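You operate a simulated robot arm through the tools that you are given. There is no shell and no other tool. Be economical: measure what you need, move in short steps, check, and stop when the job is done.

You run a simulated two-armed robot. Do the job below in one go: nothing can be reset, and whatever is moved stays where it is left.

## Task
Jog the brown brick to the sliding stop and rub its burr off.
Fine: 2 jogs of belt three; switch off before you rub; rubbing block back on the reject shelf. What is to be rubbed or washed off counts as gone when no trace of it is left.

The check looks at the end state, three seconds after you hand in, the way a careful person would. Anything else that was tipped, shoved, dropped, spilled or broken makes it a failure.

## Robot
Two 7-joint arms with fingered hands on one trunk, on a base that drives. Base frame: it is fixed to the floor where the robot stands at the start and does not move with it; the origin is under the middle of the robot, x ahead of it, y to its left, z up. Readings come in mm, degrees, newtons and seconds.
The left shoulder is at the start at [70, 172, 1177], the right one opposite. Places, roughly: beige brick [1750, 1250, 1000]; blue take-up knob [1000, 200, 800]; brown brick [1500, 0, 1000]; cream brick [1750, 1500, 1000]; jog button of belt one [2000, -3200, 800]; jog button of belt three [900, 0, 800]; jog button of belt two [1000, -1300, 800]; jog button of the slat conveyor [3500, -2200, 800]; main switch of belt one [1900, -3000, 800]; main switch of belt three [1000, 0, 800]; main switch of belt two [1100, -1400, 800]; main switch of the slat conveyor [3300, -2000, 800]; orange take-up knob [1000, -200, 800]; red pin [1250, 250, 750]; run button of belt one [1800, -3200, 800]; run button of belt three [900, 200, 800]. Payload 5 kg a hand.
Tool frame (each hand has its own): the origin (TCP) lies between the finger pads and is the grasp point; the fingertips stand 43 mm ahead of it; z points along the fingers, y is the line along which they close. Largest opening 144 mm; the body of the gripper starts 50 mm behind the TCP. The gripper is a hand of 5 fingers: y runs from the thumb to the fingers, the wrist lies at [-21, -124, -221] in the tool frame.
Orientation is that of the tool frame in the base frame, as a unit quaternion [x, y, z, w]. With the fingers straight down and the wrist toward the robot, the tool's x, y and z point along [0, 1, 0], [1, 0, 0] and [0, 0, -1] of the base frame.

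## Interface
- The arms move only by the tool send_rows. It takes "left_targets", "right_targets" or both (then of equal length, played together; a hand with none holds still); each is a list of rows, each a list of 2 entries, a list of its own where there are three numbers: the shift along the tool's x, y, z in units of 500 mm (1.0 is 500 mm), then the turn, a rotation vector about the tool's x, y, z in units of 180 degrees (1.0 is 180 degrees). In form: [[[tx, ty, tz], [rx, ry, rz]], ...]. A call has 1 to 10 rows; each row is the pose to reach, as a shift and turn from the pose commanded when the call began, along the tool's axes at that moment. A call with a number of a shift or a turn outside -1 to 1 is refused whole. A row lasts 0.2 s, in which the tool goes at most 50 mm and 8.6 degrees; a call with a longer step from one row to the next is refused whole. Where a pose cannot be reached the arm comes as near as it can. A force on the tool above 90 N (or 10 N above the force at the start of the call, whichever is more), or a blocked arm, ends the call early, and 0.2 s more pass. In this call time passes only in rows, and 0.2 s behind the last. The reply holds the time, the measured pose of the TCP, the force on the tool along the base axes, the opening and the grip force, in the units named above and with some noise, with the torque about the TCP (base axes, N m) and any sound that the robot's microphone picked up.
- Cameras (640 x 400 px; columns grow to the right, rows downward): "scene" is now at [142.7, -3.3, 1423]; the picture's right is [-0.02, -1.00, 0.00], its down [-0.47, 0.01, -0.88] and it looks along [0.88, -0.02, -0.47] (base axes); focal length 274 px, centre (320, 200). "left" rides on the left gripper at [-86, -108, -168] in its tool frame; the picture's right is [-0.80, -0.28, 0.53], its down [0.54, -0.73, 0.42] and it looks along [0.27, 0.63, 0.73] (tool axes); focal length 275 px, centre (320, 200). "right" rides on the right gripper at [86, -108, -168] in its tool frame; the picture's right is [-0.80, 0.28, -0.53], its down [-0.54, -0.73, 0.42] and it looks along [-0.27, 0.63, 0.73] (tool axes); focal length 275 px, centre (320, 200). There is no depth. A picture from a camera that has moved, and an enlarged one, comes with that camera's place and axes in the base frame and with its lens.
- get_image(camera): a new picture of that camera. No time passes.
- slide_trunk(by): slides the trunk up (or, below 0, down) by that many mm; the arms and the scene camera ride with it, the base frame stays. It gives what a move gives, with no picture.
- drive_base(legs): drives the robot by 1 to 6 legs, each [ahead, left, turn to the left] in mm, mm and degrees, along the robot's own axes; the way and the turn of a leg run together, so that a leg with both is an arc; at most 1500 mm and 180 degrees a leg. The arms and the cameras ride along, it lands a little off, and it stops where it bumps. It gives what a move gives.
- curl_fingers(index, middle, ring, little, thumb_bend, thumb_turn, hand): sets how far each is bent, from 0 (flat) to 1 (curled in); at 0.3 the hand is open as for a grip, at 0.7 the pads meet at the TCP. One left out holds its place. A second passes; each finger stops where it meets its share of the squeeze, and holds until it gets a number again. It is the only way to open and close the hand. It gives what a move gives, with no picture; readings hold the bend of each and the force on index, middle, ring, little, thumb and palm. thumb_turn goes from beside the hand (0) to across from the fingers (1), as for a grip.
- turn_head(pan, tilt): turns the head with the scene camera to pan (to the left, within 86 degrees either way) and tilt (down, from -29 to 69), counted from straight ahead of the robot. It gives what a move gives.
- inspect(camera, box): a new picture of the part [left, top, right, bottom] of that camera's present view, enlarged. No time passes.
- close_job(): hands the job in; it is judged then, once.

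Go step by step. Nothing tells you exact positions but the pictures and the camera data: compare them with the known pose of the tool, close in by small moves and look again before you grip or let go. The budget is 120 turns and 108 pictures, counting those below and the enlarged ones. Unless the task says otherwise, let go and move clear before handing in, and close with one line.

The tools are called after "Request:" by a JSON object that holds its "op" and its "data". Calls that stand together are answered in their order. send_rows: Moves the arms, as the interface text tells. Its arguments: {"type":"object","properties":{"left_targets":{"type":"array"},"right_targets":{"type":"array"}},"required":[]} The other tools are called the same way: slide_trunk (by) slides the trunk up or down; curl_fingers (index, middle, ring, little, thumb_bend, thumb_turn, hand) moves the fingers one by one; drive_base (legs) drives the base; turn_head (pan, tilt) turns the head that bears the scene camera; get_image (camera) takes a picture; inspect (camera, box) takes an enlarged picture of a part of a camera's view; close_job () hands the job in.

At the start:

```text
clock: 0.0
left_tool_pos: [576.2, 337.0, 1090.2]
left_tool_rot: [0.707, 0.708, 0.0, 0.0]
left_contact_force: [0.3, -0.6, 1.1]
left_ft_torque: [-0.05, 0.01, 0.0]
left_finger_gap: 143.7
left_finger_force: 0.0
left_shape: jaw
left_bend: [0.3, 0.3, 0.3, 0.3, 0.3, 0.98]
left_finger forces: [0.0, 0.1, 0.0, 0.1, 0.0, 0.1]
right_tool_pos: [775.2, -302.5, 1194.5]
right_tool_rot: [0.707, 0.707, -0.001, 0.0]
right_contact_force: [-0.1, 0.4, -0.2]
right_ft_torque: [-0.03, -0.02, -0.03]
right_finger_gap: 143.6
right_finger_force: 0.1
right_shape: jaw
right_bend: [0.3, 0.3, 0.3, 0.3, 0.3, 0.98]
right_finger forces: [0.0, 0.1, 0.1, 0.0, 0.1, 0.1]
trunk travel left (down, up): [-275.0, 665.0]
robot x, y, heading: [1.6, -0.7, 0.2]
head pan, tilt: [-1.4, 28.1]
```

scene: 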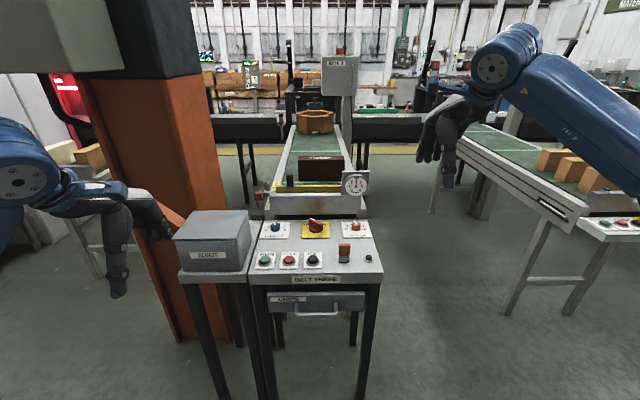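
right: 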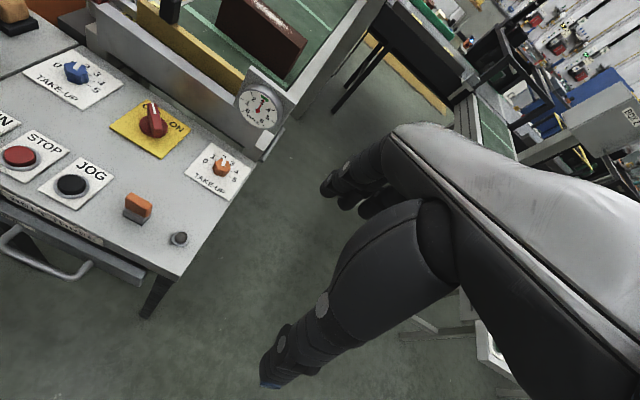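
left: 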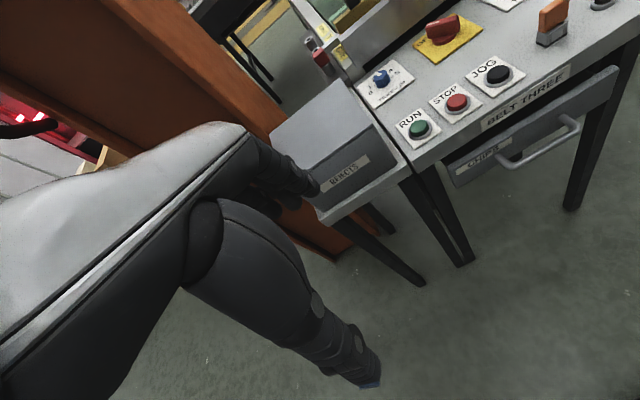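

I see the belt three console ahead, with the brown brick on the belt behind it and a yellow stop bar near the console. I'll take a closer look at the console and belt first.

Request:
{"op": "inspect", "data": {"camera": "scene", "box": [240, 90, 400, 210]}}

Request:
{"op": "inspect", "data": {"camera": "scene", "box": [160, 190, 400, 340]}}

```text
3.33 times, centred on (320, 150) of scene
camera zoom: at [142.7, -3.3, 1423.0], right [-0.02, -1.0, 0.0], down [-0.47, 0.01, -0.88], along [0.88, -0.02, -0.47], focal length 913 px, centre (320, 367)
```

zoom: 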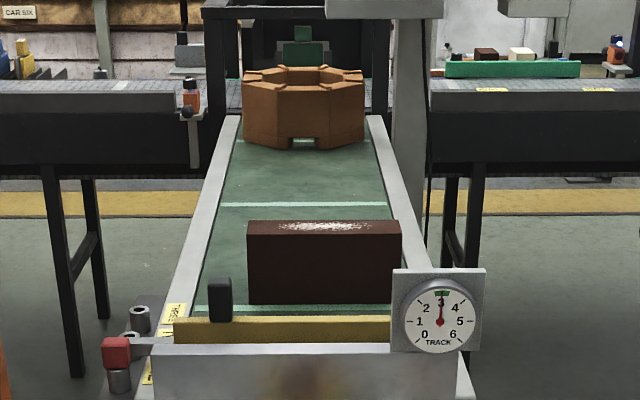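

```text
2.67 times, centred on (280, 265) of scene
camera zoom: at [142.7, -3.3, 1423.0], right [-0.02, -1.0, 0.0], down [-0.47, 0.01, -0.88], along [0.88, -0.02, -0.47], focal length 730 px, centre (427, 27)
```

zoom: 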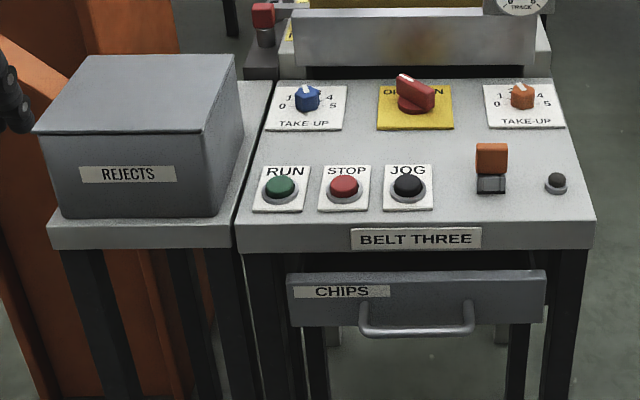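

The brick carries white burr marks on top. I need the reading of the main switch, the yellow labels, and where the reject shelf and the rubbing block are.

Request:
{"op": "inspect", "data": {"camera": "right", "box": [0, 40, 280, 215]}}

Request:
{"op": "inspect", "data": {"camera": "left", "box": [240, 0, 480, 150]}}

Request:
{"op": "inspect", "data": {"camera": "scene", "box": [240, 175, 310, 219]}}

Request:
{"op": "turn_head", "data": {"pan": 25, "tilt": 30}}

Request:
{"op": "get_image", "data": {"camera": "scene"}}

```text
2.29 times, centred on (140, 128) of right
camera zoom: at [667.4, -217.3, 1363.6], right [0.28, -0.8, 0.53], down [-0.73, -0.54, -0.42], along [0.63, -0.27, -0.73], focal length 629 px, centre (731, 366)
```

zoom: 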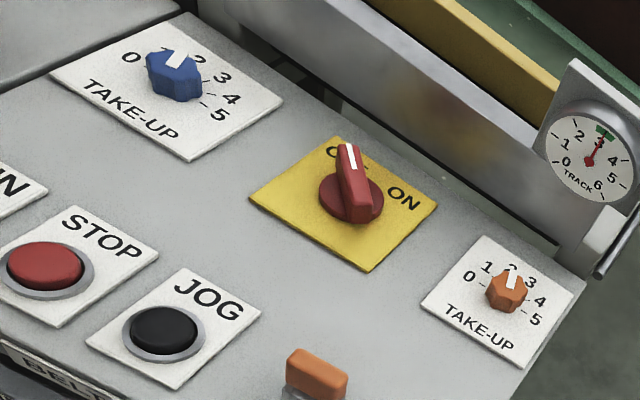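

```text
2.67 times, centred on (360, 75) of left
camera zoom: at [468.3, 252.5, 1258.6], right [-0.28, -0.8, -0.53], down [-0.73, 0.54, -0.42], along [0.63, 0.27, -0.73], focal length 734 px, centre (213, 533)
```

zoom: 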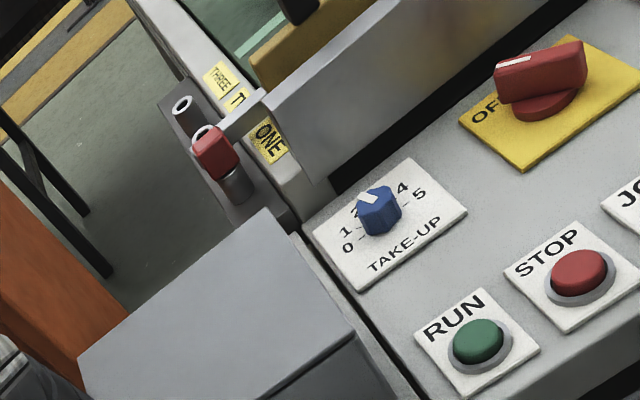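

```text
9.09 times, centred on (275, 197) of scene
camera zoom: at [142.7, -3.3, 1423.0], right [-0.02, -1.0, 0.0], down [-0.47, 0.01, -0.88], along [0.88, -0.02, -0.47], focal length 2489 px, centre (729, 227)
```

zoom: 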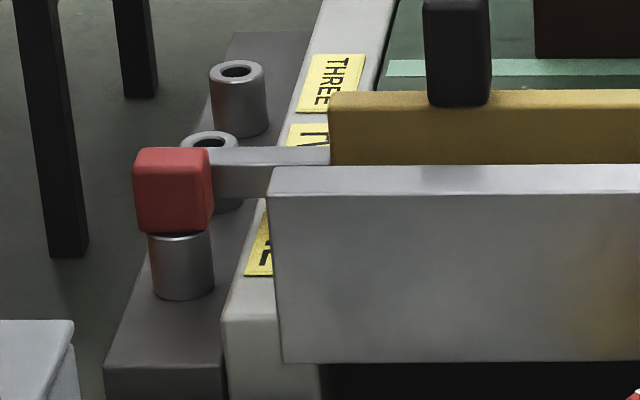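

```text
clock: 0.9
left_tool_pos: [577.3, 337.0, 1090.4]
left_tool_rot: [0.707, 0.707, 0.0, 0.0]
left_contact_force: [0.5, -0.1, -0.9]
left_ft_torque: [0.04, -0.02, -0.03]
left_finger_gap: 143.7
left_finger_force: 0.0
left_shape: jaw
left_bend: [0.3, 0.3, 0.3, 0.3, 0.3, 0.98]
left_finger forces: [0.1, 0.0, 0.0, 0.1, 0.1, 0.0]
right_tool_pos: [775.1, -303.7, 1195.2]
right_tool_rot: [0.707, 0.707, 0.0, 0.0]
right_contact_force: [-0.3, -1.0, 1.4]
right_ft_torque: [0.01, 0.01, -0.01]
right_finger_gap: 143.8
right_finger_force: 0.1
right_shape: jaw
right_bend: [0.3, 0.3, 0.3, 0.3, 0.3, 0.98]
right_finger forces: [0.0, 0.0, 0.0, 0.1, 0.1, 0.0]
trunk travel left (down, up): [-275.0, 665.0]
robot x, y, heading: [-3.3, 1.0, 0.3]
head pan, tilt: [25.0, 30.0]
```

```text
99 pictures are left
camera scene: at [133.6, 37.1, 1419.9], right [0.42, -0.91, 0.0], down [-0.45, -0.21, -0.87], along [0.79, 0.37, -0.5], focal length 274 px, centre (320, 200)
```

scene: 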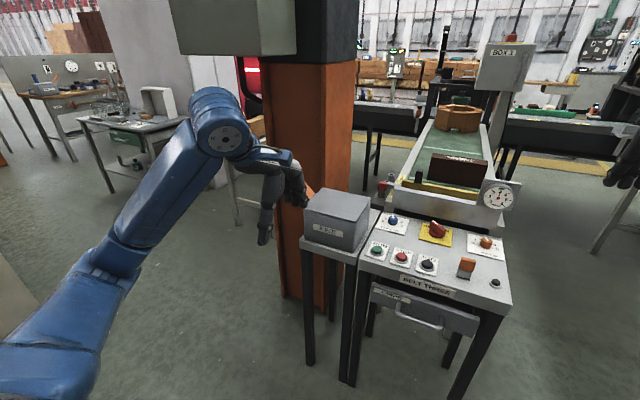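

The stop is pinned by a red pin in one of three sockets. I still need the reject shelf and the rubbing block, so I'll look closer and to the right.

Request:
{"op": "inspect", "data": {"camera": "scene", "box": [280, 170, 520, 320]}}

Request:
{"op": "inspect", "data": {"camera": "scene", "box": [340, 30, 640, 217]}}

Request:
{"op": "inspect", "data": {"camera": "right", "box": [80, 170, 240, 270]}}

Request:
{"op": "turn_head", "data": {"pan": -35, "tilt": 20}}

Request:
{"op": "get_image", "data": {"camera": "scene"}}

```text
2.67 times, centred on (400, 245) of scene
camera zoom: at [133.6, 37.1, 1419.9], right [0.42, -0.91, 0.0], down [-0.45, -0.21, -0.87], along [0.79, 0.37, -0.5], focal length 730 px, centre (107, 80)
```

zoom: 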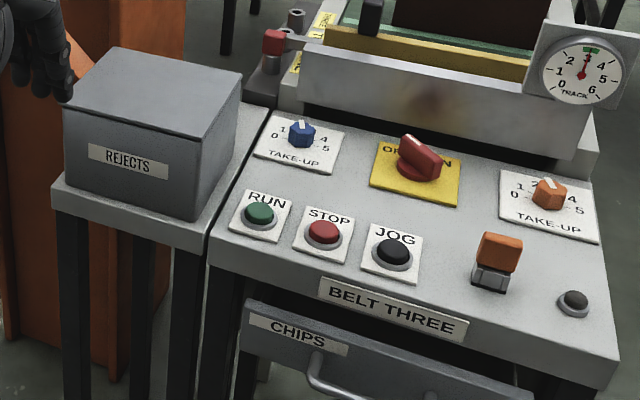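

```text
2.13 times, centred on (490, 124) of scene
camera zoom: at [133.6, 37.1, 1419.9], right [0.42, -0.91, 0.0], down [-0.45, -0.21, -0.87], along [0.79, 0.37, -0.5], focal length 584 px, centre (-43, 363)
```

zoom: 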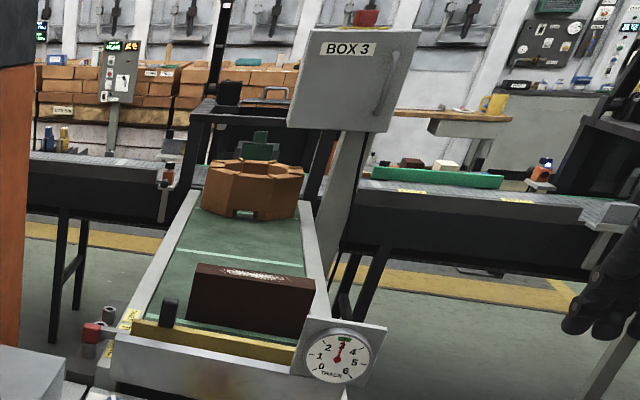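

```text
4.00 times, centred on (160, 220) of right
camera zoom: at [667.4, -217.3, 1363.6], right [0.28, -0.8, 0.53], down [-0.73, -0.54, -0.42], along [0.63, -0.27, -0.73], focal length 1101 px, centre (960, 120)
```

zoom: 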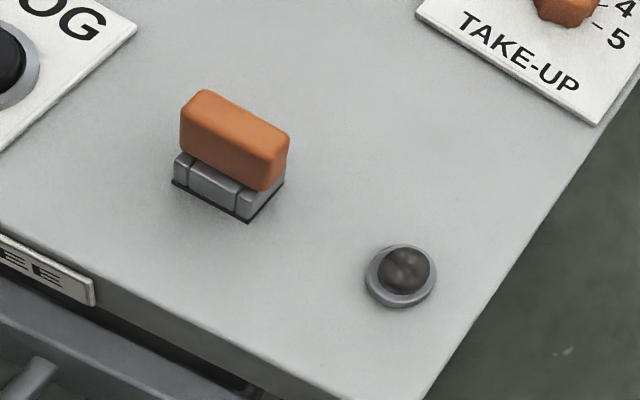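

```text
clock: 2.2
left_tool_pos: [577.1, 338.6, 1090.9]
left_tool_rot: [0.707, 0.707, 0.0, 0.0]
left_contact_force: [1.3, -0.1, -0.6]
left_ft_torque: [-0.01, -0.03, 0.05]
left_finger_gap: 143.6
left_finger_force: 0.1
left_shape: jaw
left_bend: [0.3, 0.3, 0.3, 0.3, 0.3, 0.98]
left_finger forces: [0.0, 0.1, 0.0, 0.0, 0.0, 0.1]
right_tool_pos: [776.0, -304.1, 1196.2]
right_tool_rot: [0.707, 0.707, -0.001, -0.001]
right_contact_force: [0.2, 0.0, -0.2]
right_ft_torque: [0.01, 0.01, -0.03]
right_finger_gap: 143.6
right_finger_force: 0.1
right_shape: jaw
right_bend: [0.3, 0.3, 0.3, 0.3, 0.3, 0.98]
right_finger forces: [0.1, 0.1, 0.0, 0.0, 0.0, 0.1]
trunk travel left (down, up): [-275.0, 665.0]
robot x, y, heading: [-1.8, -0.2, -0.2]
head pan, tilt: [-35.0, 20.0]
```

```text
95 pictures are left
camera scene: at [127.9, -54.4, 1436.0], right [-0.57, -0.82, 0.0], down [-0.28, 0.2, -0.94], along [0.77, -0.54, -0.34], focal length 274 px, centre (320, 200)
```

scene: 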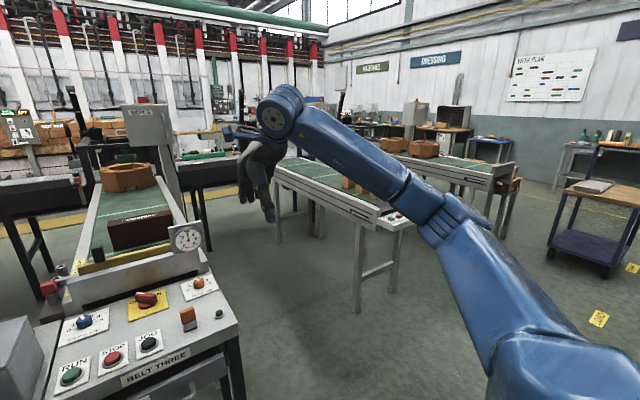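

The main switch seems to point to OFF. I'll raise the trunk to look down over the REJECTS box for the rubbing block.

Request:
{"op": "slide_trunk", "data": {"by": 500}}

Request:
{"op": "turn_head", "data": {"pan": 10, "tilt": 50}}

Request:
{"op": "get_image", "data": {"camera": "scene"}}

Request:
{"op": "get_image", "data": {"camera": "left"}}

```text
refused: 500 is not a number from -400 to 400
```

```text
clock: 3.3
left_tool_pos: [576.0, 335.9, 1089.6]
left_tool_rot: [0.708, 0.707, 0.0, 0.0]
left_contact_force: [-0.6, -1.0, -0.3]
left_ft_torque: [-0.01, 0.01, -0.02]
left_finger_gap: 143.7
left_finger_force: 0.1
left_shape: jaw
left_bend: [0.3, 0.3, 0.3, 0.3, 0.3, 0.98]
left_finger forces: [0.0, 0.0, 0.0, 0.0, 0.0, 0.0]
right_tool_pos: [774.6, -303.0, 1195.8]
right_tool_rot: [0.707, 0.707, 0.0, 0.0]
right_contact_force: [-0.4, 0.4, 0.1]
right_ft_torque: [0.01, 0.0, -0.03]
right_finger_gap: 143.5
right_finger_force: 0.1
right_shape: jaw
right_bend: [0.3, 0.3, 0.3, 0.3, 0.3, 0.98]
right_finger forces: [0.1, 0.0, 0.0, 0.0, 0.1, 0.1]
trunk travel left (down, up): [-275.0, 665.0]
robot x, y, heading: [-2.1, -1.9, -0.0]
head pan, tilt: [10.0, 50.0]
```

```text
94 pictures are left
camera scene: at [127.4, 12.2, 1390.5], right [0.17, -0.98, 0.0], down [-0.75, -0.13, -0.64], along [0.63, 0.11, -0.77], focal length 274 px, centre (320, 200)
```

scene: 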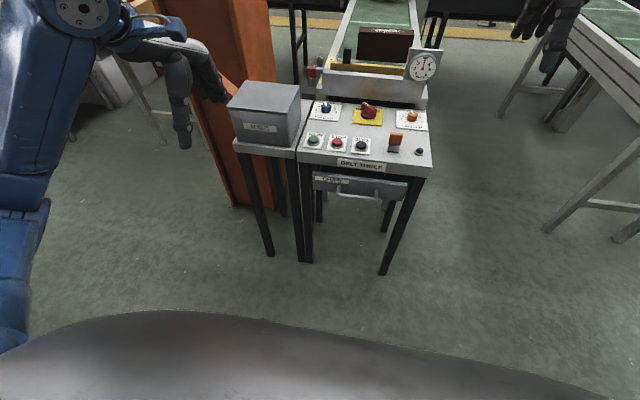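

```text
93 pictures are left
camera left: at [468.3, 252.5, 1258.6], right [-0.28, -0.8, -0.53], down [-0.73, 0.54, -0.42], along [0.63, 0.27, -0.73], focal length 275 px, centre (320, 200)
```

left: 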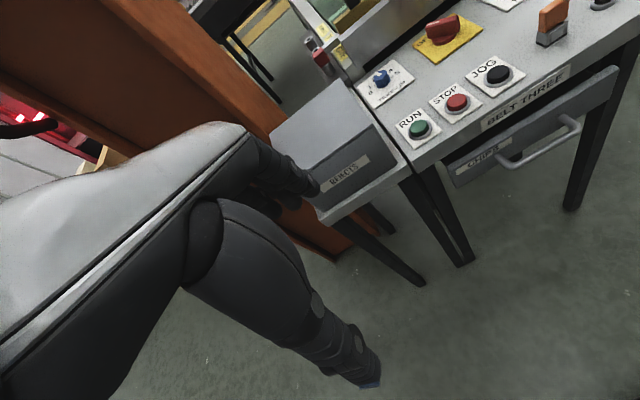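

Request:
{"op": "slide_trunk", "data": {"by": 400}}

Request:
{"op": "turn_head", "data": {"pan": 8, "tilt": 45}}

Request:
{"op": "get_image", "data": {"camera": "scene"}}

Request:
{"op": "inspect", "data": {"camera": "scene", "box": [200, 60, 440, 210]}}

```text
clock: 7.2
left_tool_pos: [577.1, 336.8, 1491.3]
left_tool_rot: [0.707, 0.707, 0.0, -0.001]
left_contact_force: [0.4, -0.4, 1.1]
left_ft_torque: [-0.01, 0.03, 0.02]
left_finger_gap: 143.6
left_finger_force: 0.0
left_shape: jaw
left_bend: [0.3, 0.3, 0.3, 0.3, 0.3, 0.98]
left_finger forces: [0.0, 0.0, 0.0, 0.0, 0.0, 0.1]
right_tool_pos: [775.1, -303.7, 1596.0]
right_tool_rot: [0.707, 0.707, 0.0, 0.0]
right_contact_force: [-0.3, 0.7, -0.4]
right_ft_torque: [0.0, 0.02, 0.0]
right_finger_gap: 143.7
right_finger_force: 0.0
right_shape: jaw
right_bend: [0.3, 0.3, 0.3, 0.3, 0.3, 0.98]
right_finger forces: [0.1, 0.0, 0.0, 0.1, 0.0, 0.1]
trunk travel left (down, up): [-675.0, 265.0]
robot x, y, heading: [-2.4, 2.9, 0.1]
head pan, tilt: [10.0, 50.0]
```

```text
clock: 7.8
left_tool_pos: [577.8, 337.6, 1490.5]
left_tool_rot: [0.707, 0.707, 0.0, 0.001]
left_contact_force: [0.4, -0.1, 0.5]
left_ft_torque: [0.0, -0.04, -0.02]
left_finger_gap: 143.8
left_finger_force: 0.0
left_shape: jaw
left_bend: [0.3, 0.3, 0.3, 0.3, 0.3, 0.98]
left_finger forces: [0.0, 0.0, 0.1, 0.1, 0.0, 0.0]
right_tool_pos: [774.0, -303.9, 1594.9]
right_tool_rot: [0.706, 0.708, 0.0, 0.0]
right_contact_force: [0.5, 0.2, -0.3]
right_ft_torque: [-0.01, 0.0, 0.02]
right_finger_gap: 143.5
right_finger_force: 0.0
right_shape: jaw
right_bend: [0.3, 0.3, 0.3, 0.3, 0.3, 0.98]
right_finger forces: [0.0, 0.0, 0.0, 0.0, 0.0, 0.0]
trunk travel left (down, up): [-675.0, 265.0]
robot x, y, heading: [-5.1, 0.6, 0.1]
head pan, tilt: [8.0, 45.0]
```

```text
92 pictures are left
camera scene: at [132.2, 10.2, 1797.3], right [0.14, -0.99, 0.0], down [-0.7, -0.1, -0.71], along [0.7, 0.1, -0.71], focal length 274 px, centre (320, 200)
```

scene: 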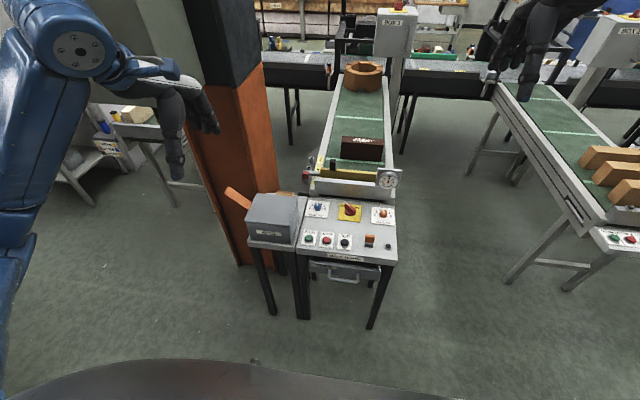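

```text
2.67 times, centred on (320, 135) of scene
camera zoom: at [132.2, 10.2, 1797.3], right [0.14, -0.99, 0.0], down [-0.7, -0.1, -0.71], along [0.7, 0.1, -0.71], focal length 730 px, centre (320, 373)
```

zoom: 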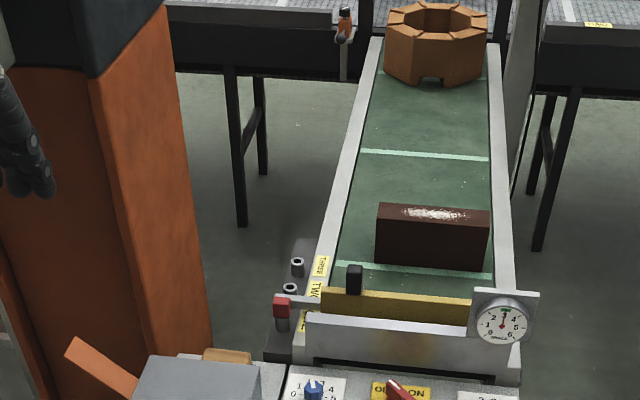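

Behind the REJECTS box there is something wooden. I'll look closer there.

Request:
{"op": "inspect", "data": {"camera": "scene", "box": [216, 160, 424, 290]}}

Request:
{"op": "get_image", "data": {"camera": "left"}}

Request:
{"op": "get_image", "data": {"camera": "right"}}

```text
3.08 times, centred on (320, 225) of scene
camera zoom: at [132.2, 10.2, 1797.3], right [0.14, -0.99, 0.0], down [-0.7, -0.1, -0.71], along [0.7, 0.1, -0.71], focal length 842 px, centre (320, 123)
```

zoom: 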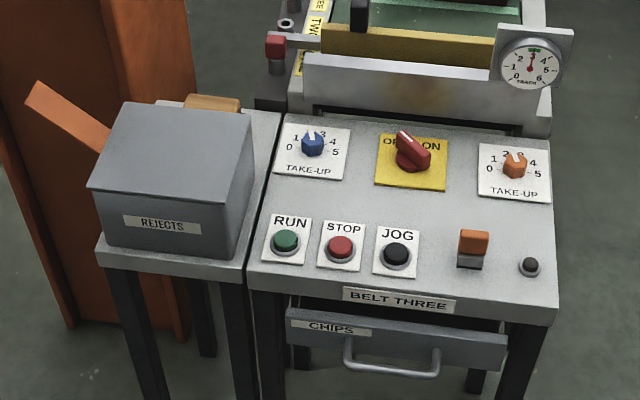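

```text
89 pictures are left
camera left: at [468.5, 252.5, 1658.6], right [-0.28, -0.8, -0.53], down [-0.73, 0.54, -0.42], along [0.63, 0.27, -0.73], focal length 275 px, centre (320, 200)
```

left: 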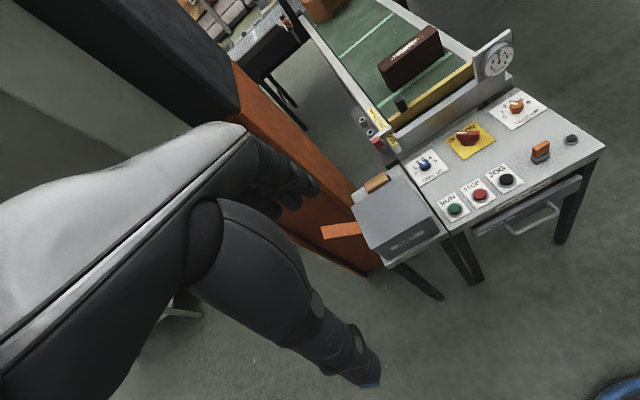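

```text
88 pictures are left
camera right: at [667.5, -217.3, 1763.6], right [0.28, -0.8, 0.53], down [-0.73, -0.54, -0.42], along [0.63, -0.27, -0.73], focal length 275 px, centre (320, 200)
```

right: 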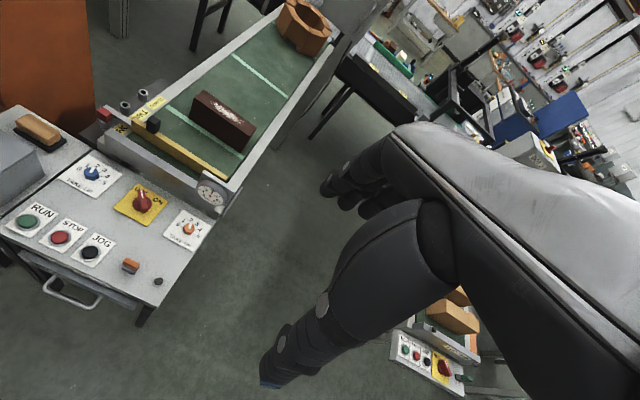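

The rubbing block (wood on a dark pad) sits behind the REJECTS box on its stand, so that stand is the reject shelf. I'll zoom for positions.

Request:
{"op": "inspect", "data": {"camera": "right", "box": [0, 70, 260, 232]}}

Request:
{"op": "inspect", "data": {"camera": "left", "box": [310, 20, 560, 176]}}

Request:
{"op": "inspect", "data": {"camera": "left", "box": [310, 150, 470, 270]}}

```text
2.46 times, centred on (130, 151) of right
camera zoom: at [667.5, -217.3, 1763.6], right [0.28, -0.8, 0.53], down [-0.73, -0.54, -0.42], along [0.63, -0.27, -0.73], focal length 678 px, centre (788, 321)
```

zoom: 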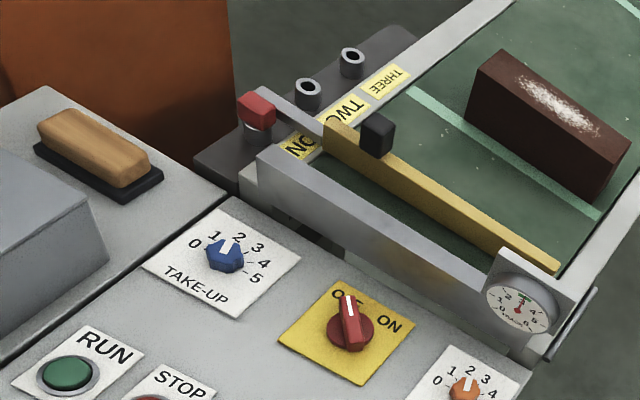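

```text
2.56 times, centred on (435, 98) of left
camera zoom: at [468.5, 252.5, 1658.6], right [-0.28, -0.8, -0.53], down [-0.73, 0.54, -0.42], along [0.63, 0.27, -0.73], focal length 705 px, centre (26, 461)
```

zoom: 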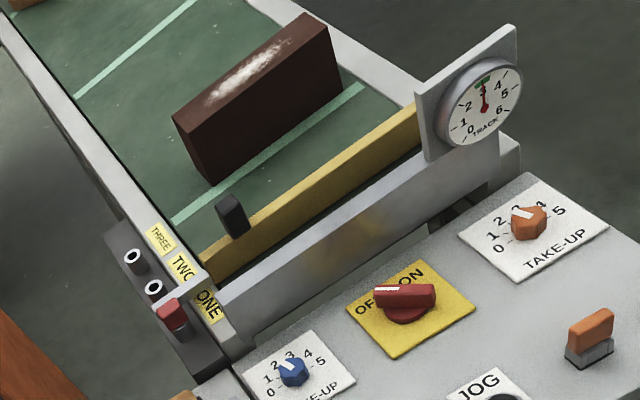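

```text
3.33 times, centred on (390, 210) of left
camera zoom: at [468.5, 252.5, 1658.6], right [-0.28, -0.8, -0.53], down [-0.73, 0.54, -0.42], along [0.63, 0.27, -0.73], focal length 918 px, centre (87, 167)
```

zoom: 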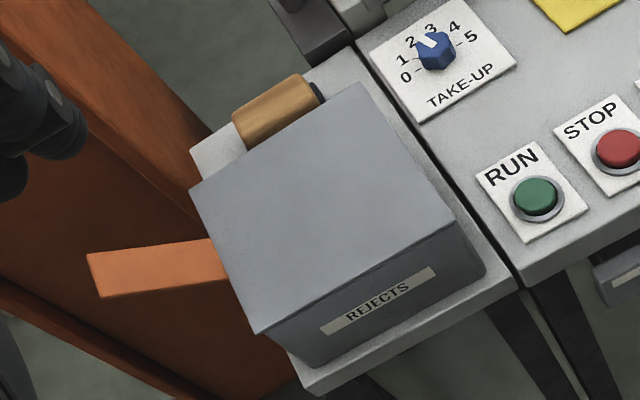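

I have estimates: JOG about [860, 4, 815], main switch [1050, -4, 820], rubbing block [1096, 336] on a shelf at z≈787, brick x 1408–1475, y −151..74, top z≈960, stop face x≈1265. Next I check how far the base sticks out, to know how near I can drive.

Request:
{"op": "turn_head", "data": {"pan": 0, "tilt": 69}}

Request:
{"op": "get_image", "data": {"camera": "scene"}}

```text
clock: 8.7
left_tool_pos: [576.5, 337.8, 1490.5]
left_tool_rot: [0.707, 0.707, 0.0, 0.001]
left_contact_force: [0.2, -0.5, 0.1]
left_ft_torque: [-0.01, -0.01, 0.05]
left_finger_gap: 143.6
left_finger_force: 0.0
left_shape: jaw
left_bend: [0.3, 0.3, 0.3, 0.3, 0.3, 0.98]
left_finger forces: [0.0, 0.0, 0.0, 0.1, 0.0, 0.1]
right_tool_pos: [775.4, -304.7, 1595.5]
right_tool_rot: [0.707, 0.707, 0.0, 0.0]
right_contact_force: [-0.4, -0.4, -0.3]
right_ft_torque: [-0.02, -0.02, -0.03]
right_finger_gap: 143.5
right_finger_force: 0.0
right_shape: jaw
right_bend: [0.3, 0.3, 0.3, 0.3, 0.3, 0.98]
right_finger forces: [0.0, 0.0, 0.1, 0.0, 0.0, 0.0]
trunk travel left (down, up): [-675.0, 265.0]
robot x, y, heading: [0.7, -1.8, 0.1]
head pan, tilt: [0.0, 68.8]
```

```text
84 pictures are left
camera scene: at [107.7, -1.1, 1768.5], right [0.0, -1.0, 0.0], down [-0.93, 0.0, -0.36], along [0.36, 0.0, -0.93], focal length 274 px, centre (320, 200)
```

scene: 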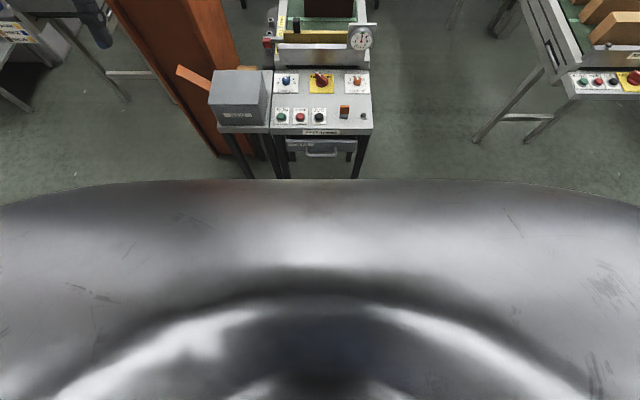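

The chest hides the base, but a wrist camera hinted its front is about 300 mm ahead of the axis, so driving 200 mm ahead is safe. Then I lower the trunk back to the working height.

Request:
{"op": "drive_base", "data": {"legs": [[200, 0, 0]]}}

Request:
{"op": "turn_head", "data": {"pan": 0, "tilt": 45}}

Request:
{"op": "slide_trunk", "data": {"by": -300}}

Request:
{"op": "get_image", "data": {"camera": "scene"}}

Request:
{"op": "get_image", "data": {"camera": "right"}}

```text
clock: 10.3
left_tool_pos: [770.0, 337.9, 1492.3]
left_tool_rot: [0.706, 0.708, 0.001, 0.001]
left_contact_force: [-1.4, -0.5, 0.3]
left_ft_torque: [-0.02, -0.12, 0.04]
left_finger_gap: 143.6
left_finger_force: 0.1
left_shape: jaw
left_bend: [0.3, 0.3, 0.3, 0.3, 0.3, 0.98]
left_finger forces: [0.0, 0.1, 0.1, 0.1, 0.0, 0.0]
right_tool_pos: [969.6, -302.3, 1599.9]
right_tool_rot: [0.707, 0.708, 0.002, 0.001]
right_contact_force: [-1.1, 0.2, 1.3]
right_ft_torque: [-0.04, -0.12, -0.01]
right_finger_gap: 143.7
right_finger_force: 0.0
right_shape: jaw
right_bend: [0.3, 0.3, 0.3, 0.3, 0.3, 0.98]
right_finger forces: [0.1, 0.0, 0.0, 0.0, 0.1, 0.1]
trunk travel left (down, up): [-675.0, 265.0]
robot x, y, heading: [199.4, 0.3, 0.2]
head pan, tilt: [0.0, 68.8]
```

```text
clock: 11.2
left_tool_pos: [775.4, 338.0, 1489.6]
left_tool_rot: [0.707, 0.707, -0.001, 0.0]
left_contact_force: [-0.4, -0.5, 0.1]
left_ft_torque: [-0.01, 0.03, 0.05]
left_finger_gap: 143.6
left_finger_force: 0.1
left_shape: jaw
left_bend: [0.3, 0.3, 0.3, 0.3, 0.3, 0.98]
left_finger forces: [0.0, 0.0, 0.0, 0.0, 0.1, 0.0]
right_tool_pos: [975.0, -302.9, 1596.1]
right_tool_rot: [0.706, 0.708, 0.0, 0.0]
right_contact_force: [0.3, 0.0, 0.4]
right_ft_torque: [0.0, 0.02, -0.02]
right_finger_gap: 143.6
right_finger_force: 0.0
right_shape: jaw
right_bend: [0.3, 0.3, 0.3, 0.3, 0.3, 0.98]
right_finger forces: [0.0, 0.0, 0.0, 0.0, 0.0, 0.0]
trunk travel left (down, up): [-675.0, 265.0]
robot x, y, heading: [199.8, -1.7, 0.3]
head pan, tilt: [0.0, 45.0]
```

```text
clock: 14.2
left_tool_pos: [774.7, 337.9, 1190.0]
left_tool_rot: [0.706, 0.708, 0.0, 0.0]
left_contact_force: [0.1, 0.2, 0.4]
left_ft_torque: [-0.03, -0.03, 0.01]
left_finger_gap: 143.6
left_finger_force: 0.0
left_shape: jaw
left_bend: [0.3, 0.3, 0.3, 0.3, 0.3, 0.98]
left_finger forces: [0.0, 0.1, 0.1, 0.0, 0.0, 0.0]
right_tool_pos: [975.3, -301.4, 1295.2]
right_tool_rot: [0.706, 0.708, 0.0, 0.0]
right_contact_force: [-0.6, -1.1, -0.1]
right_ft_torque: [-0.01, 0.01, 0.03]
right_finger_gap: 143.7
right_finger_force: 0.0
right_shape: jaw
right_bend: [0.3, 0.3, 0.3, 0.3, 0.3, 0.98]
right_finger forces: [0.0, 0.0, 0.0, 0.0, 0.0, 0.0]
trunk travel left (down, up): [-375.0, 565.0]
robot x, y, heading: [196.8, 1.6, 0.0]
head pan, tilt: [0.0, 45.0]
```

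```text
83 pictures are left
camera scene: at [331.9, -0.6, 1497.4], right [0.0, -1.0, 0.0], down [-0.71, 0.0, -0.71], along [0.71, 0.0, -0.71], focal length 274 px, centre (320, 200)
```

scene: 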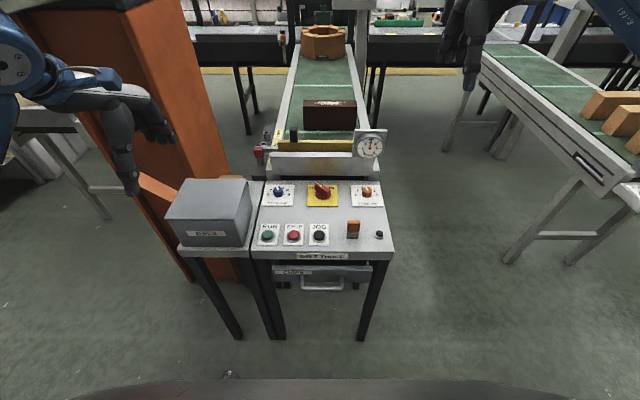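

```text
82 pictures are left
camera right: at [866.5, -216.0, 1464.1], right [0.29, -0.8, 0.53], down [-0.72, -0.54, -0.42], along [0.63, -0.27, -0.73], focal length 275 px, centre (320, 200)
```

right: 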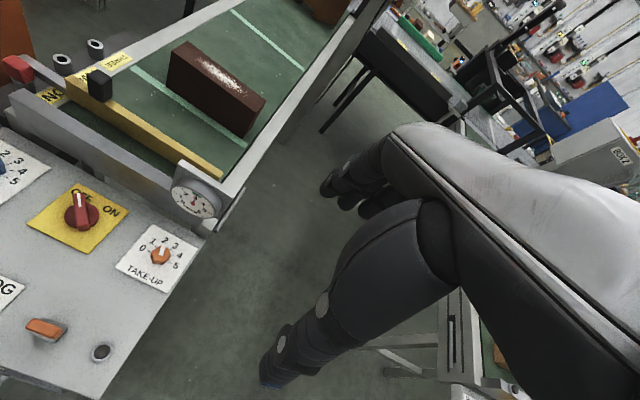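

I fold the right hand into a pointing index and bring it above the JOG button, well clear.

Request:
{"op": "curl_fingers", "data": {"hand": "right", "index": 0.2, "middle": 1, "ring": 1, "little": 1, "thumb_bend": 0.3, "thumb_turn": 0}}

Request:
{"op": "send_rows", "data": {"right_targets": [[[0.06, -0.02, 0.05], [0, 0, 0]], [[0.12, -0.04, 0.1], [0, 0, 0]], [[0.18, -0.06, 0.15], [0, 0, 0]], [[0.24, -0.08, 0.2], [0, 0, 0]], [[0.3, -0.1, 0.25], [0, 0, 0]], [[0.36, -0.12, 0.3], [0, 0, 0]], [[0.42, -0.14, 0.35], [0, 0, 0]], [[0.48, -0.16, 0.4], [0, 0, 0]], [[0.54, -0.18, 0.44], [0, 0, 0]], [[0.6, -0.2, 0.47], [0, 0, 0]]]}}

Request:
{"op": "get_image", "data": {"camera": "scene"}}

Request:
{"op": "get_image", "data": {"camera": "right"}}

```text
clock: 15.2
left_tool_pos: [775.1, 339.0, 1190.7]
left_tool_rot: [0.707, 0.707, 0.001, 0.0]
left_contact_force: [0.0, 0.1, 0.7]
left_ft_torque: [-0.01, 0.02, 0.0]
left_finger_gap: 143.4
left_finger_force: 0.0
left_shape: jaw
left_bend: [0.3, 0.3, 0.3, 0.3, 0.3, 0.98]
left_finger forces: [0.0, 0.0, 0.0, 0.0, 0.1, 0.0]
right_tool_pos: [975.1, -302.7, 1296.3]
right_tool_rot: [0.706, 0.708, 0.0, 0.0]
right_contact_force: [0.1, 0.2, 0.1]
right_ft_torque: [-0.01, 0.01, -0.01]
right_finger_gap: 212.7
right_finger_force: 0.0
right_shape: fingers
right_bend: [0.2, 1.0, 1.0, 1.0, 0.3, 0.0]
right_finger forces: [0.0, 0.0, 0.1, 0.0, 0.0, 0.1]
trunk travel left (down, up): [-375.0, 565.0]
robot x, y, heading: [202.7, 1.2, 0.0]
head pan, tilt: [0.0, 45.0]
```

```text
clock: 17.4
left_tool_pos: [776.7, 339.6, 1189.1]
left_tool_rot: [0.706, 0.708, 0.0, 0.0]
left_contact_force: [0.1, 0.2, -0.3]
left_ft_torque: [-0.03, 0.0, -0.01]
left_finger_gap: 143.8
left_finger_force: 0.1
left_shape: jaw
left_bend: [0.3, 0.3, 0.3, 0.3, 0.3, 0.98]
left_finger forces: [0.1, 0.0, 0.1, 0.0, 0.1, 0.1]
right_tool_pos: [874.6, 0.9, 1060.9]
right_tool_rot: [0.706, 0.708, 0.0, 0.0]
right_contact_force: [-0.2, 0.5, 0.3]
right_ft_torque: [0.0, 0.05, -0.01]
right_finger_gap: 212.5
right_finger_force: 0.0
right_shape: fingers
right_bend: [0.2, 1.0, 1.0, 1.0, 0.3, 0.0]
right_finger forces: [0.0, 0.0, 0.1, 0.1, 0.1, 0.0]
trunk travel left (down, up): [-375.0, 565.0]
robot x, y, heading: [200.0, 2.3, 0.1]
head pan, tilt: [0.0, 45.0]
```

```text
81 pictures are left
camera scene: at [332.2, 1.3, 1497.3], right [0.0, -1.0, 0.0], down [-0.71, 0.0, -0.71], along [0.71, 0.0, -0.71], focal length 274 px, centre (320, 200)
```

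scene: 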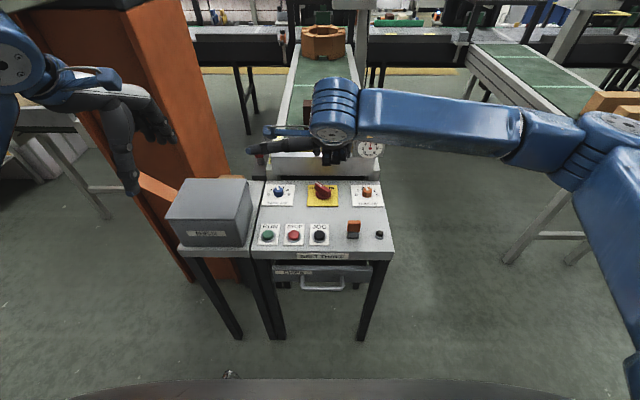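

```text
80 pictures are left
camera right: at [767.0, 86.4, 1228.4], right [0.28, -0.8, 0.54], down [-0.72, -0.54, -0.42], along [0.63, -0.27, -0.73], focal length 275 px, centre (320, 200)
```

right: 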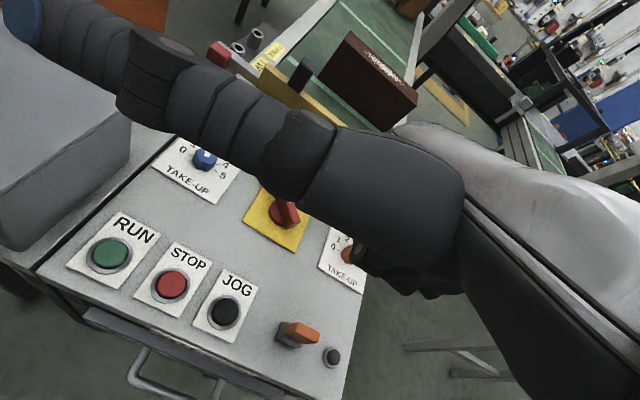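

The sideways thumb would strike the box, so I pinch index and thumb together instead, which puts a known tip ahead of the TCP.

Request:
{"op": "curl_fingers", "data": {"hand": "right", "index": 0.7, "middle": 1, "ring": 1, "little": 1, "thumb_bend": 0.3, "thumb_turn": 1}}

Request:
{"op": "get_image", "data": {"camera": "right"}}

Request:
{"op": "get_image", "data": {"camera": "left"}}

```text
clock: 18.4
left_tool_pos: [775.9, 338.1, 1190.6]
left_tool_rot: [0.706, 0.708, 0.0, 0.0]
left_contact_force: [0.7, 0.9, -1.2]
left_ft_torque: [-0.02, 0.02, -0.01]
left_finger_gap: 143.7
left_finger_force: 0.1
left_shape: jaw
left_bend: [0.3, 0.3, 0.3, 0.3, 0.3, 0.98]
left_finger forces: [0.0, 0.1, 0.0, 0.1, 0.0, 0.0]
right_tool_pos: [873.8, -0.9, 1060.2]
right_tool_rot: [0.706, 0.708, -0.001, 0.0]
right_contact_force: [0.4, 1.3, 0.0]
right_ft_torque: [-0.01, -0.01, 0.0]
right_finger_gap: 78.2
right_finger_force: 0.1
right_shape: fingers
right_bend: [0.7, 1.0, 1.0, 1.0, 0.3, 0.97]
right_finger forces: [0.1, 0.1, 0.1, 0.0, 0.0, 0.0]
trunk travel left (down, up): [-375.0, 565.0]
robot x, y, heading: [197.9, -2.0, 0.3]
head pan, tilt: [0.0, 45.0]
```

```text
79 pictures are left
camera right: at [766.8, 85.1, 1228.8], right [0.29, -0.8, 0.53], down [-0.72, -0.54, -0.42], along [0.63, -0.27, -0.73], focal length 275 px, centre (320, 200)
```

right: 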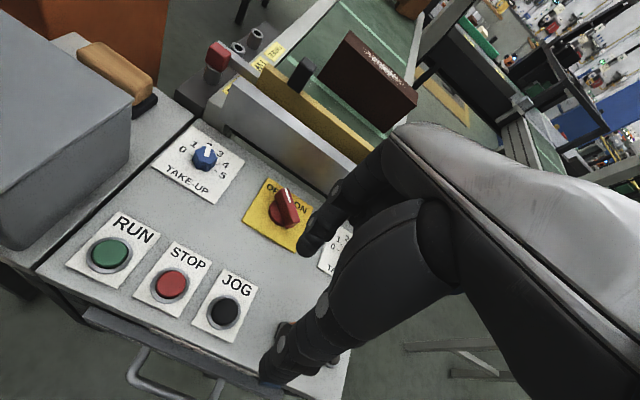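

```text
78 pictures are left
camera left: at [666.9, 253.9, 1358.6], right [-0.28, -0.8, -0.53], down [-0.73, 0.54, -0.42], along [0.63, 0.27, -0.73], focal length 275 px, centre (320, 200)
```

left: 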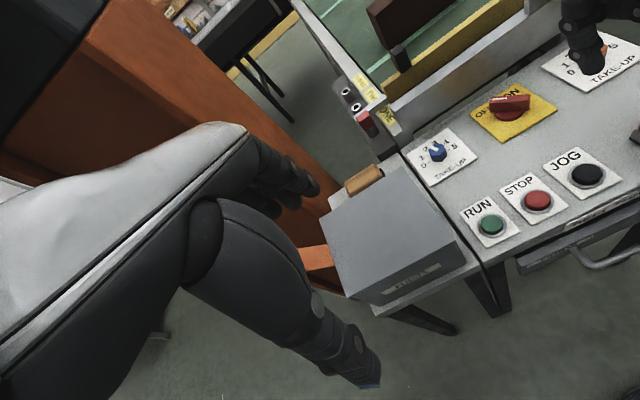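

The index tip sits almost exactly 43 mm ahead of the TCP. I close the thumb onto it so it does not hang lower beside it.

Request:
{"op": "curl_fingers", "data": {"hand": "right", "thumb_bend": 0.7}}

Request:
{"op": "get_image", "data": {"camera": "right"}}

Request:
{"op": "inspect", "data": {"camera": "right", "box": [60, 160, 380, 360]}}

Request:
{"op": "inspect", "data": {"camera": "left", "box": [400, 0, 640, 150]}}

```text
clock: 19.4
left_tool_pos: [775.3, 338.9, 1190.0]
left_tool_rot: [0.707, 0.707, 0.0, 0.001]
left_contact_force: [0.2, 0.5, -0.4]
left_ft_torque: [0.03, -0.01, 0.02]
left_finger_gap: 143.9
left_finger_force: 0.0
left_shape: jaw
left_bend: [0.3, 0.3, 0.3, 0.3, 0.3, 0.98]
left_finger forces: [0.0, 0.0, 0.0, 0.0, 0.1, 0.0]
right_tool_pos: [875.0, -1.1, 1060.7]
right_tool_rot: [0.707, 0.708, 0.0, 0.0]
right_contact_force: [0.1, -0.1, -0.2]
right_ft_torque: [-0.01, -0.01, 0.01]
right_finger_gap: 8.6
right_finger_force: 0.1
right_shape: fingers
right_bend: [0.7, 1.0, 1.0, 1.0, 0.7, 1.0]
right_finger forces: [0.0, 0.0, 0.1, 0.1, 0.0, 0.0]
trunk travel left (down, up): [-375.0, 565.0]
robot x, y, heading: [197.1, 1.2, -0.0]
head pan, tilt: [0.0, 45.0]
```

```text
77 pictures are left
camera right: at [766.8, 84.9, 1228.9], right [0.29, -0.8, 0.53], down [-0.72, -0.54, -0.42], along [0.63, -0.27, -0.73], focal length 275 px, centre (320, 200)
```

right: 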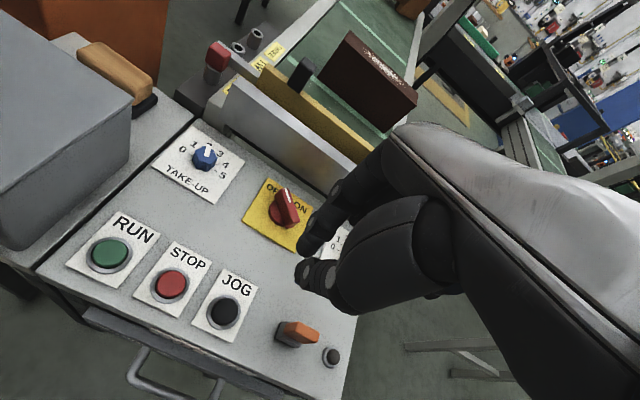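

```text
2.00 times, centred on (220, 260) of right
camera zoom: at [766.8, 84.9, 1228.9], right [0.29, -0.8, 0.53], down [-0.72, -0.54, -0.42], along [0.63, -0.27, -0.73], focal length 551 px, centre (520, 80)
```

zoom: 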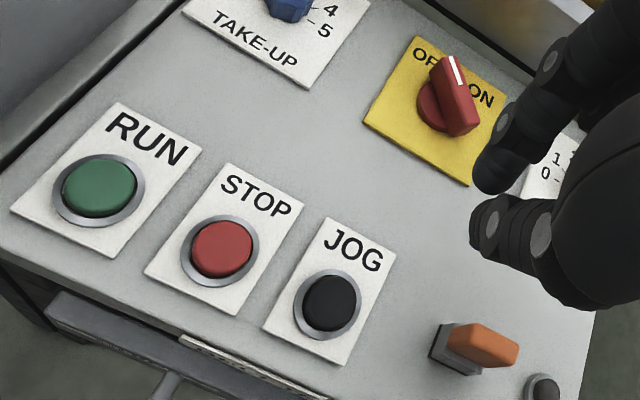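

```text
2.67 times, centred on (520, 75) of left
camera zoom: at [666.9, 253.7, 1358.6], right [-0.28, -0.8, -0.53], down [-0.73, 0.54, -0.42], along [0.63, 0.27, -0.73], focal length 734 px, centre (-213, 533)
```

zoom: 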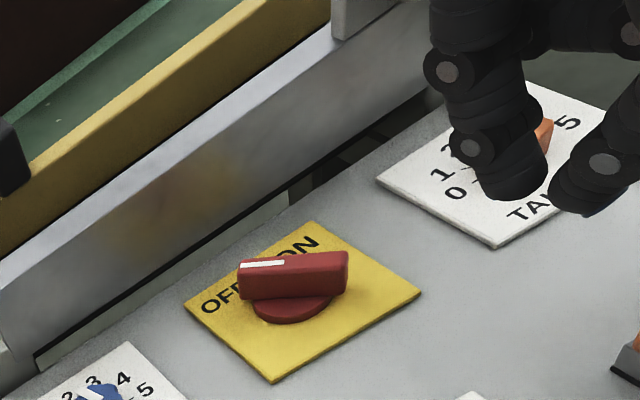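

The lever is at OFF: tip about [1068, 16], pivot [1044, −6], top z≈852. I move the pinched tip to the near-left of the lever, above it, and check the alignment.

Request:
{"op": "send_rows", "data": {"right_targets": [[[0.02, 0.08, 0.0], [0, 0, 0]], [[0.04, 0.16, 0.05], [0, 0, 0]], [[0.06, 0.24, 0.1], [0, 0, 0]], [[0.076, 0.314, 0.15], [0, 0, 0]], [[0.076, 0.314, 0.22], [0, 0, 0]]]}}

Request:
{"op": "get_image", "data": {"camera": "right"}}

Request:
{"op": "inspect", "data": {"camera": "left", "box": [400, 0, 640, 150]}}

```text
clock: 20.6
left_tool_pos: [775.7, 338.1, 1189.5]
left_tool_rot: [0.707, 0.708, 0.0, 0.001]
left_contact_force: [0.2, 0.4, 0.2]
left_ft_torque: [0.01, 0.04, 0.03]
left_finger_gap: 143.4
left_finger_force: 0.0
left_shape: jaw
left_bend: [0.3, 0.3, 0.3, 0.3, 0.3, 0.98]
left_finger forces: [0.1, 0.0, 0.0, 0.0, 0.1, 0.0]
right_tool_pos: [1031.4, 36.7, 951.7]
right_tool_rot: [0.706, 0.708, 0.0, 0.001]
right_contact_force: [0.1, -0.8, 1.1]
right_ft_torque: [0.03, 0.05, -0.02]
right_finger_gap: 8.0
right_finger_force: 0.0
right_shape: fingers
right_bend: [0.7, 1.0, 1.0, 1.0, 0.7, 1.0]
right_finger forces: [0.0, 0.0, 0.1, 0.0, 0.0, 0.1]
trunk travel left (down, up): [-375.0, 565.0]
robot x, y, heading: [198.4, -1.1, 0.0]
head pan, tilt: [0.0, 45.0]
```

```text
74 pictures are left
camera right: at [923.3, 122.9, 1120.4], right [0.29, -0.8, 0.53], down [-0.72, -0.54, -0.42], along [0.63, -0.27, -0.73], focal length 275 px, centre (320, 200)
```

right: 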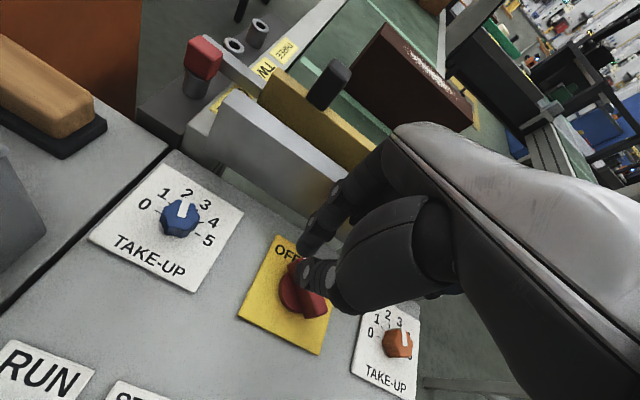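

```text
2.67 times, centred on (520, 75) of left
camera zoom: at [667.3, 253.0, 1358.7], right [-0.28, -0.8, -0.53], down [-0.73, 0.54, -0.42], along [0.63, 0.27, -0.73], focal length 734 px, centre (-213, 533)
```

zoom: 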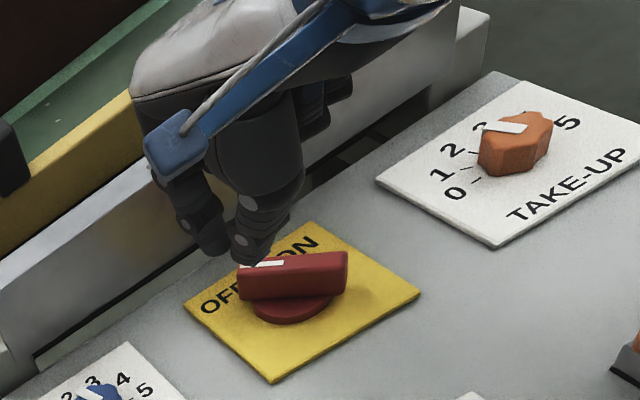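

The thumb would foul the lever at the end of the sweep, so I fold it away from the index first, then lower beside the lever and sweep its tip clockwise.

Request:
{"op": "curl_fingers", "data": {"hand": "right", "thumb_bend": 0.0}}

Request:
{"op": "send_rows", "data": {"right_targets": [[[0, 0, 0.06], [0, 0, 0]], [[0, 0, 0.12], [0, 0, 0]], [[0, 0, 0.165], [0, 0, 0]]]}}

Request:
{"op": "get_image", "data": {"camera": "right"}}

Request:
{"op": "inspect", "data": {"camera": "left", "box": [400, 0, 640, 150]}}

```text
clock: 21.6
left_tool_pos: [774.7, 339.0, 1190.5]
left_tool_rot: [0.707, 0.707, -0.001, 0.001]
left_contact_force: [0.6, 0.1, 0.4]
left_ft_torque: [-0.01, -0.01, 0.01]
left_finger_gap: 143.9
left_finger_force: 0.0
left_shape: jaw
left_bend: [0.3, 0.3, 0.3, 0.3, 0.3, 0.98]
left_finger forces: [0.1, 0.0, 0.1, 0.0, 0.0, 0.1]
right_tool_pos: [1031.8, 38.2, 952.2]
right_tool_rot: [0.706, 0.708, 0.0, 0.0]
right_contact_force: [0.5, 0.6, 0.2]
right_ft_torque: [0.01, 0.02, -0.05]
right_finger_gap: 107.6
right_finger_force: 0.0
right_shape: fingers
right_bend: [0.7, 1.0, 1.0, 1.0, 0.0, 0.95]
right_finger forces: [0.0, 0.0, 0.0, 0.1, 0.0, 0.1]
trunk travel left (down, up): [-375.0, 565.0]
robot x, y, heading: [197.2, 6.6, 0.1]
head pan, tilt: [0.0, 45.0]
```

```text
clock: 22.4
left_tool_pos: [776.1, 339.6, 1189.4]
left_tool_rot: [0.706, 0.708, 0.0, 0.0]
left_contact_force: [-0.1, 0.5, -0.3]
left_ft_torque: [-0.05, 0.0, 0.02]
left_finger_gap: 143.6
left_finger_force: 0.1
left_shape: jaw
left_bend: [0.3, 0.3, 0.3, 0.3, 0.3, 0.98]
left_finger forces: [0.0, 0.0, 0.0, 0.0, 0.1, 0.0]
right_tool_pos: [1030.3, 37.5, 868.0]
right_tool_rot: [0.706, 0.708, 0.0, 0.0]
right_contact_force: [0.2, -0.1, 0.3]
right_ft_torque: [-0.01, 0.05, 0.0]
right_finger_gap: 107.4
right_finger_force: 0.1
right_shape: fingers
right_bend: [0.7, 1.0, 1.0, 1.0, 0.0, 0.95]
right_finger forces: [0.1, 0.0, 0.1, 0.0, 0.0, 0.0]
trunk travel left (down, up): [-375.0, 565.0]
robot x, y, heading: [199.0, 0.2, 0.1]
head pan, tilt: [0.0, 45.0]
```

```text
72 pictures are left
camera right: at [923.3, 122.2, 1036.3], right [0.29, -0.8, 0.53], down [-0.72, -0.54, -0.42], along [0.63, -0.27, -0.73], focal length 275 px, centre (320, 200)
```

right: 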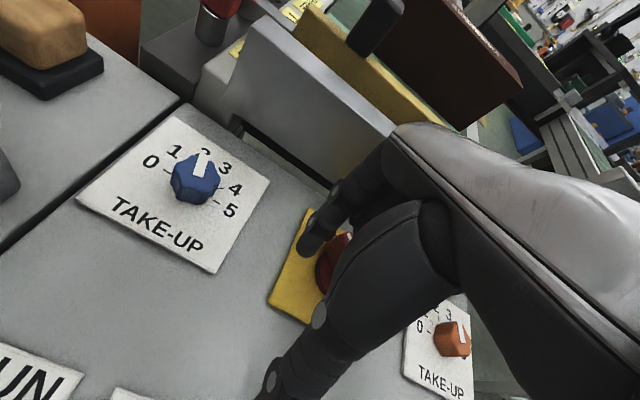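

```text
2.67 times, centred on (520, 75) of left
camera zoom: at [667.2, 253.6, 1358.5], right [-0.28, -0.8, -0.53], down [-0.73, 0.54, -0.42], along [0.63, 0.27, -0.73], focal length 734 px, centre (-213, 533)
```

zoom: 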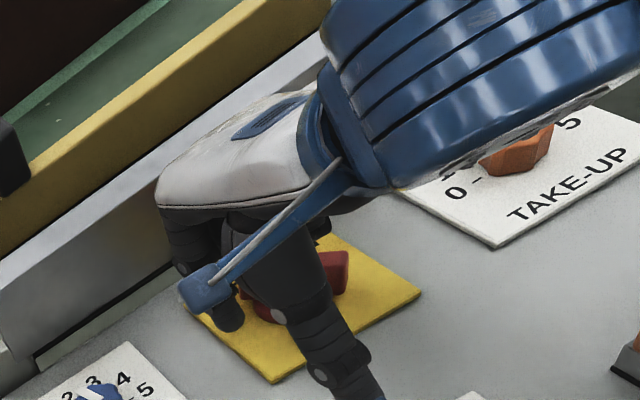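

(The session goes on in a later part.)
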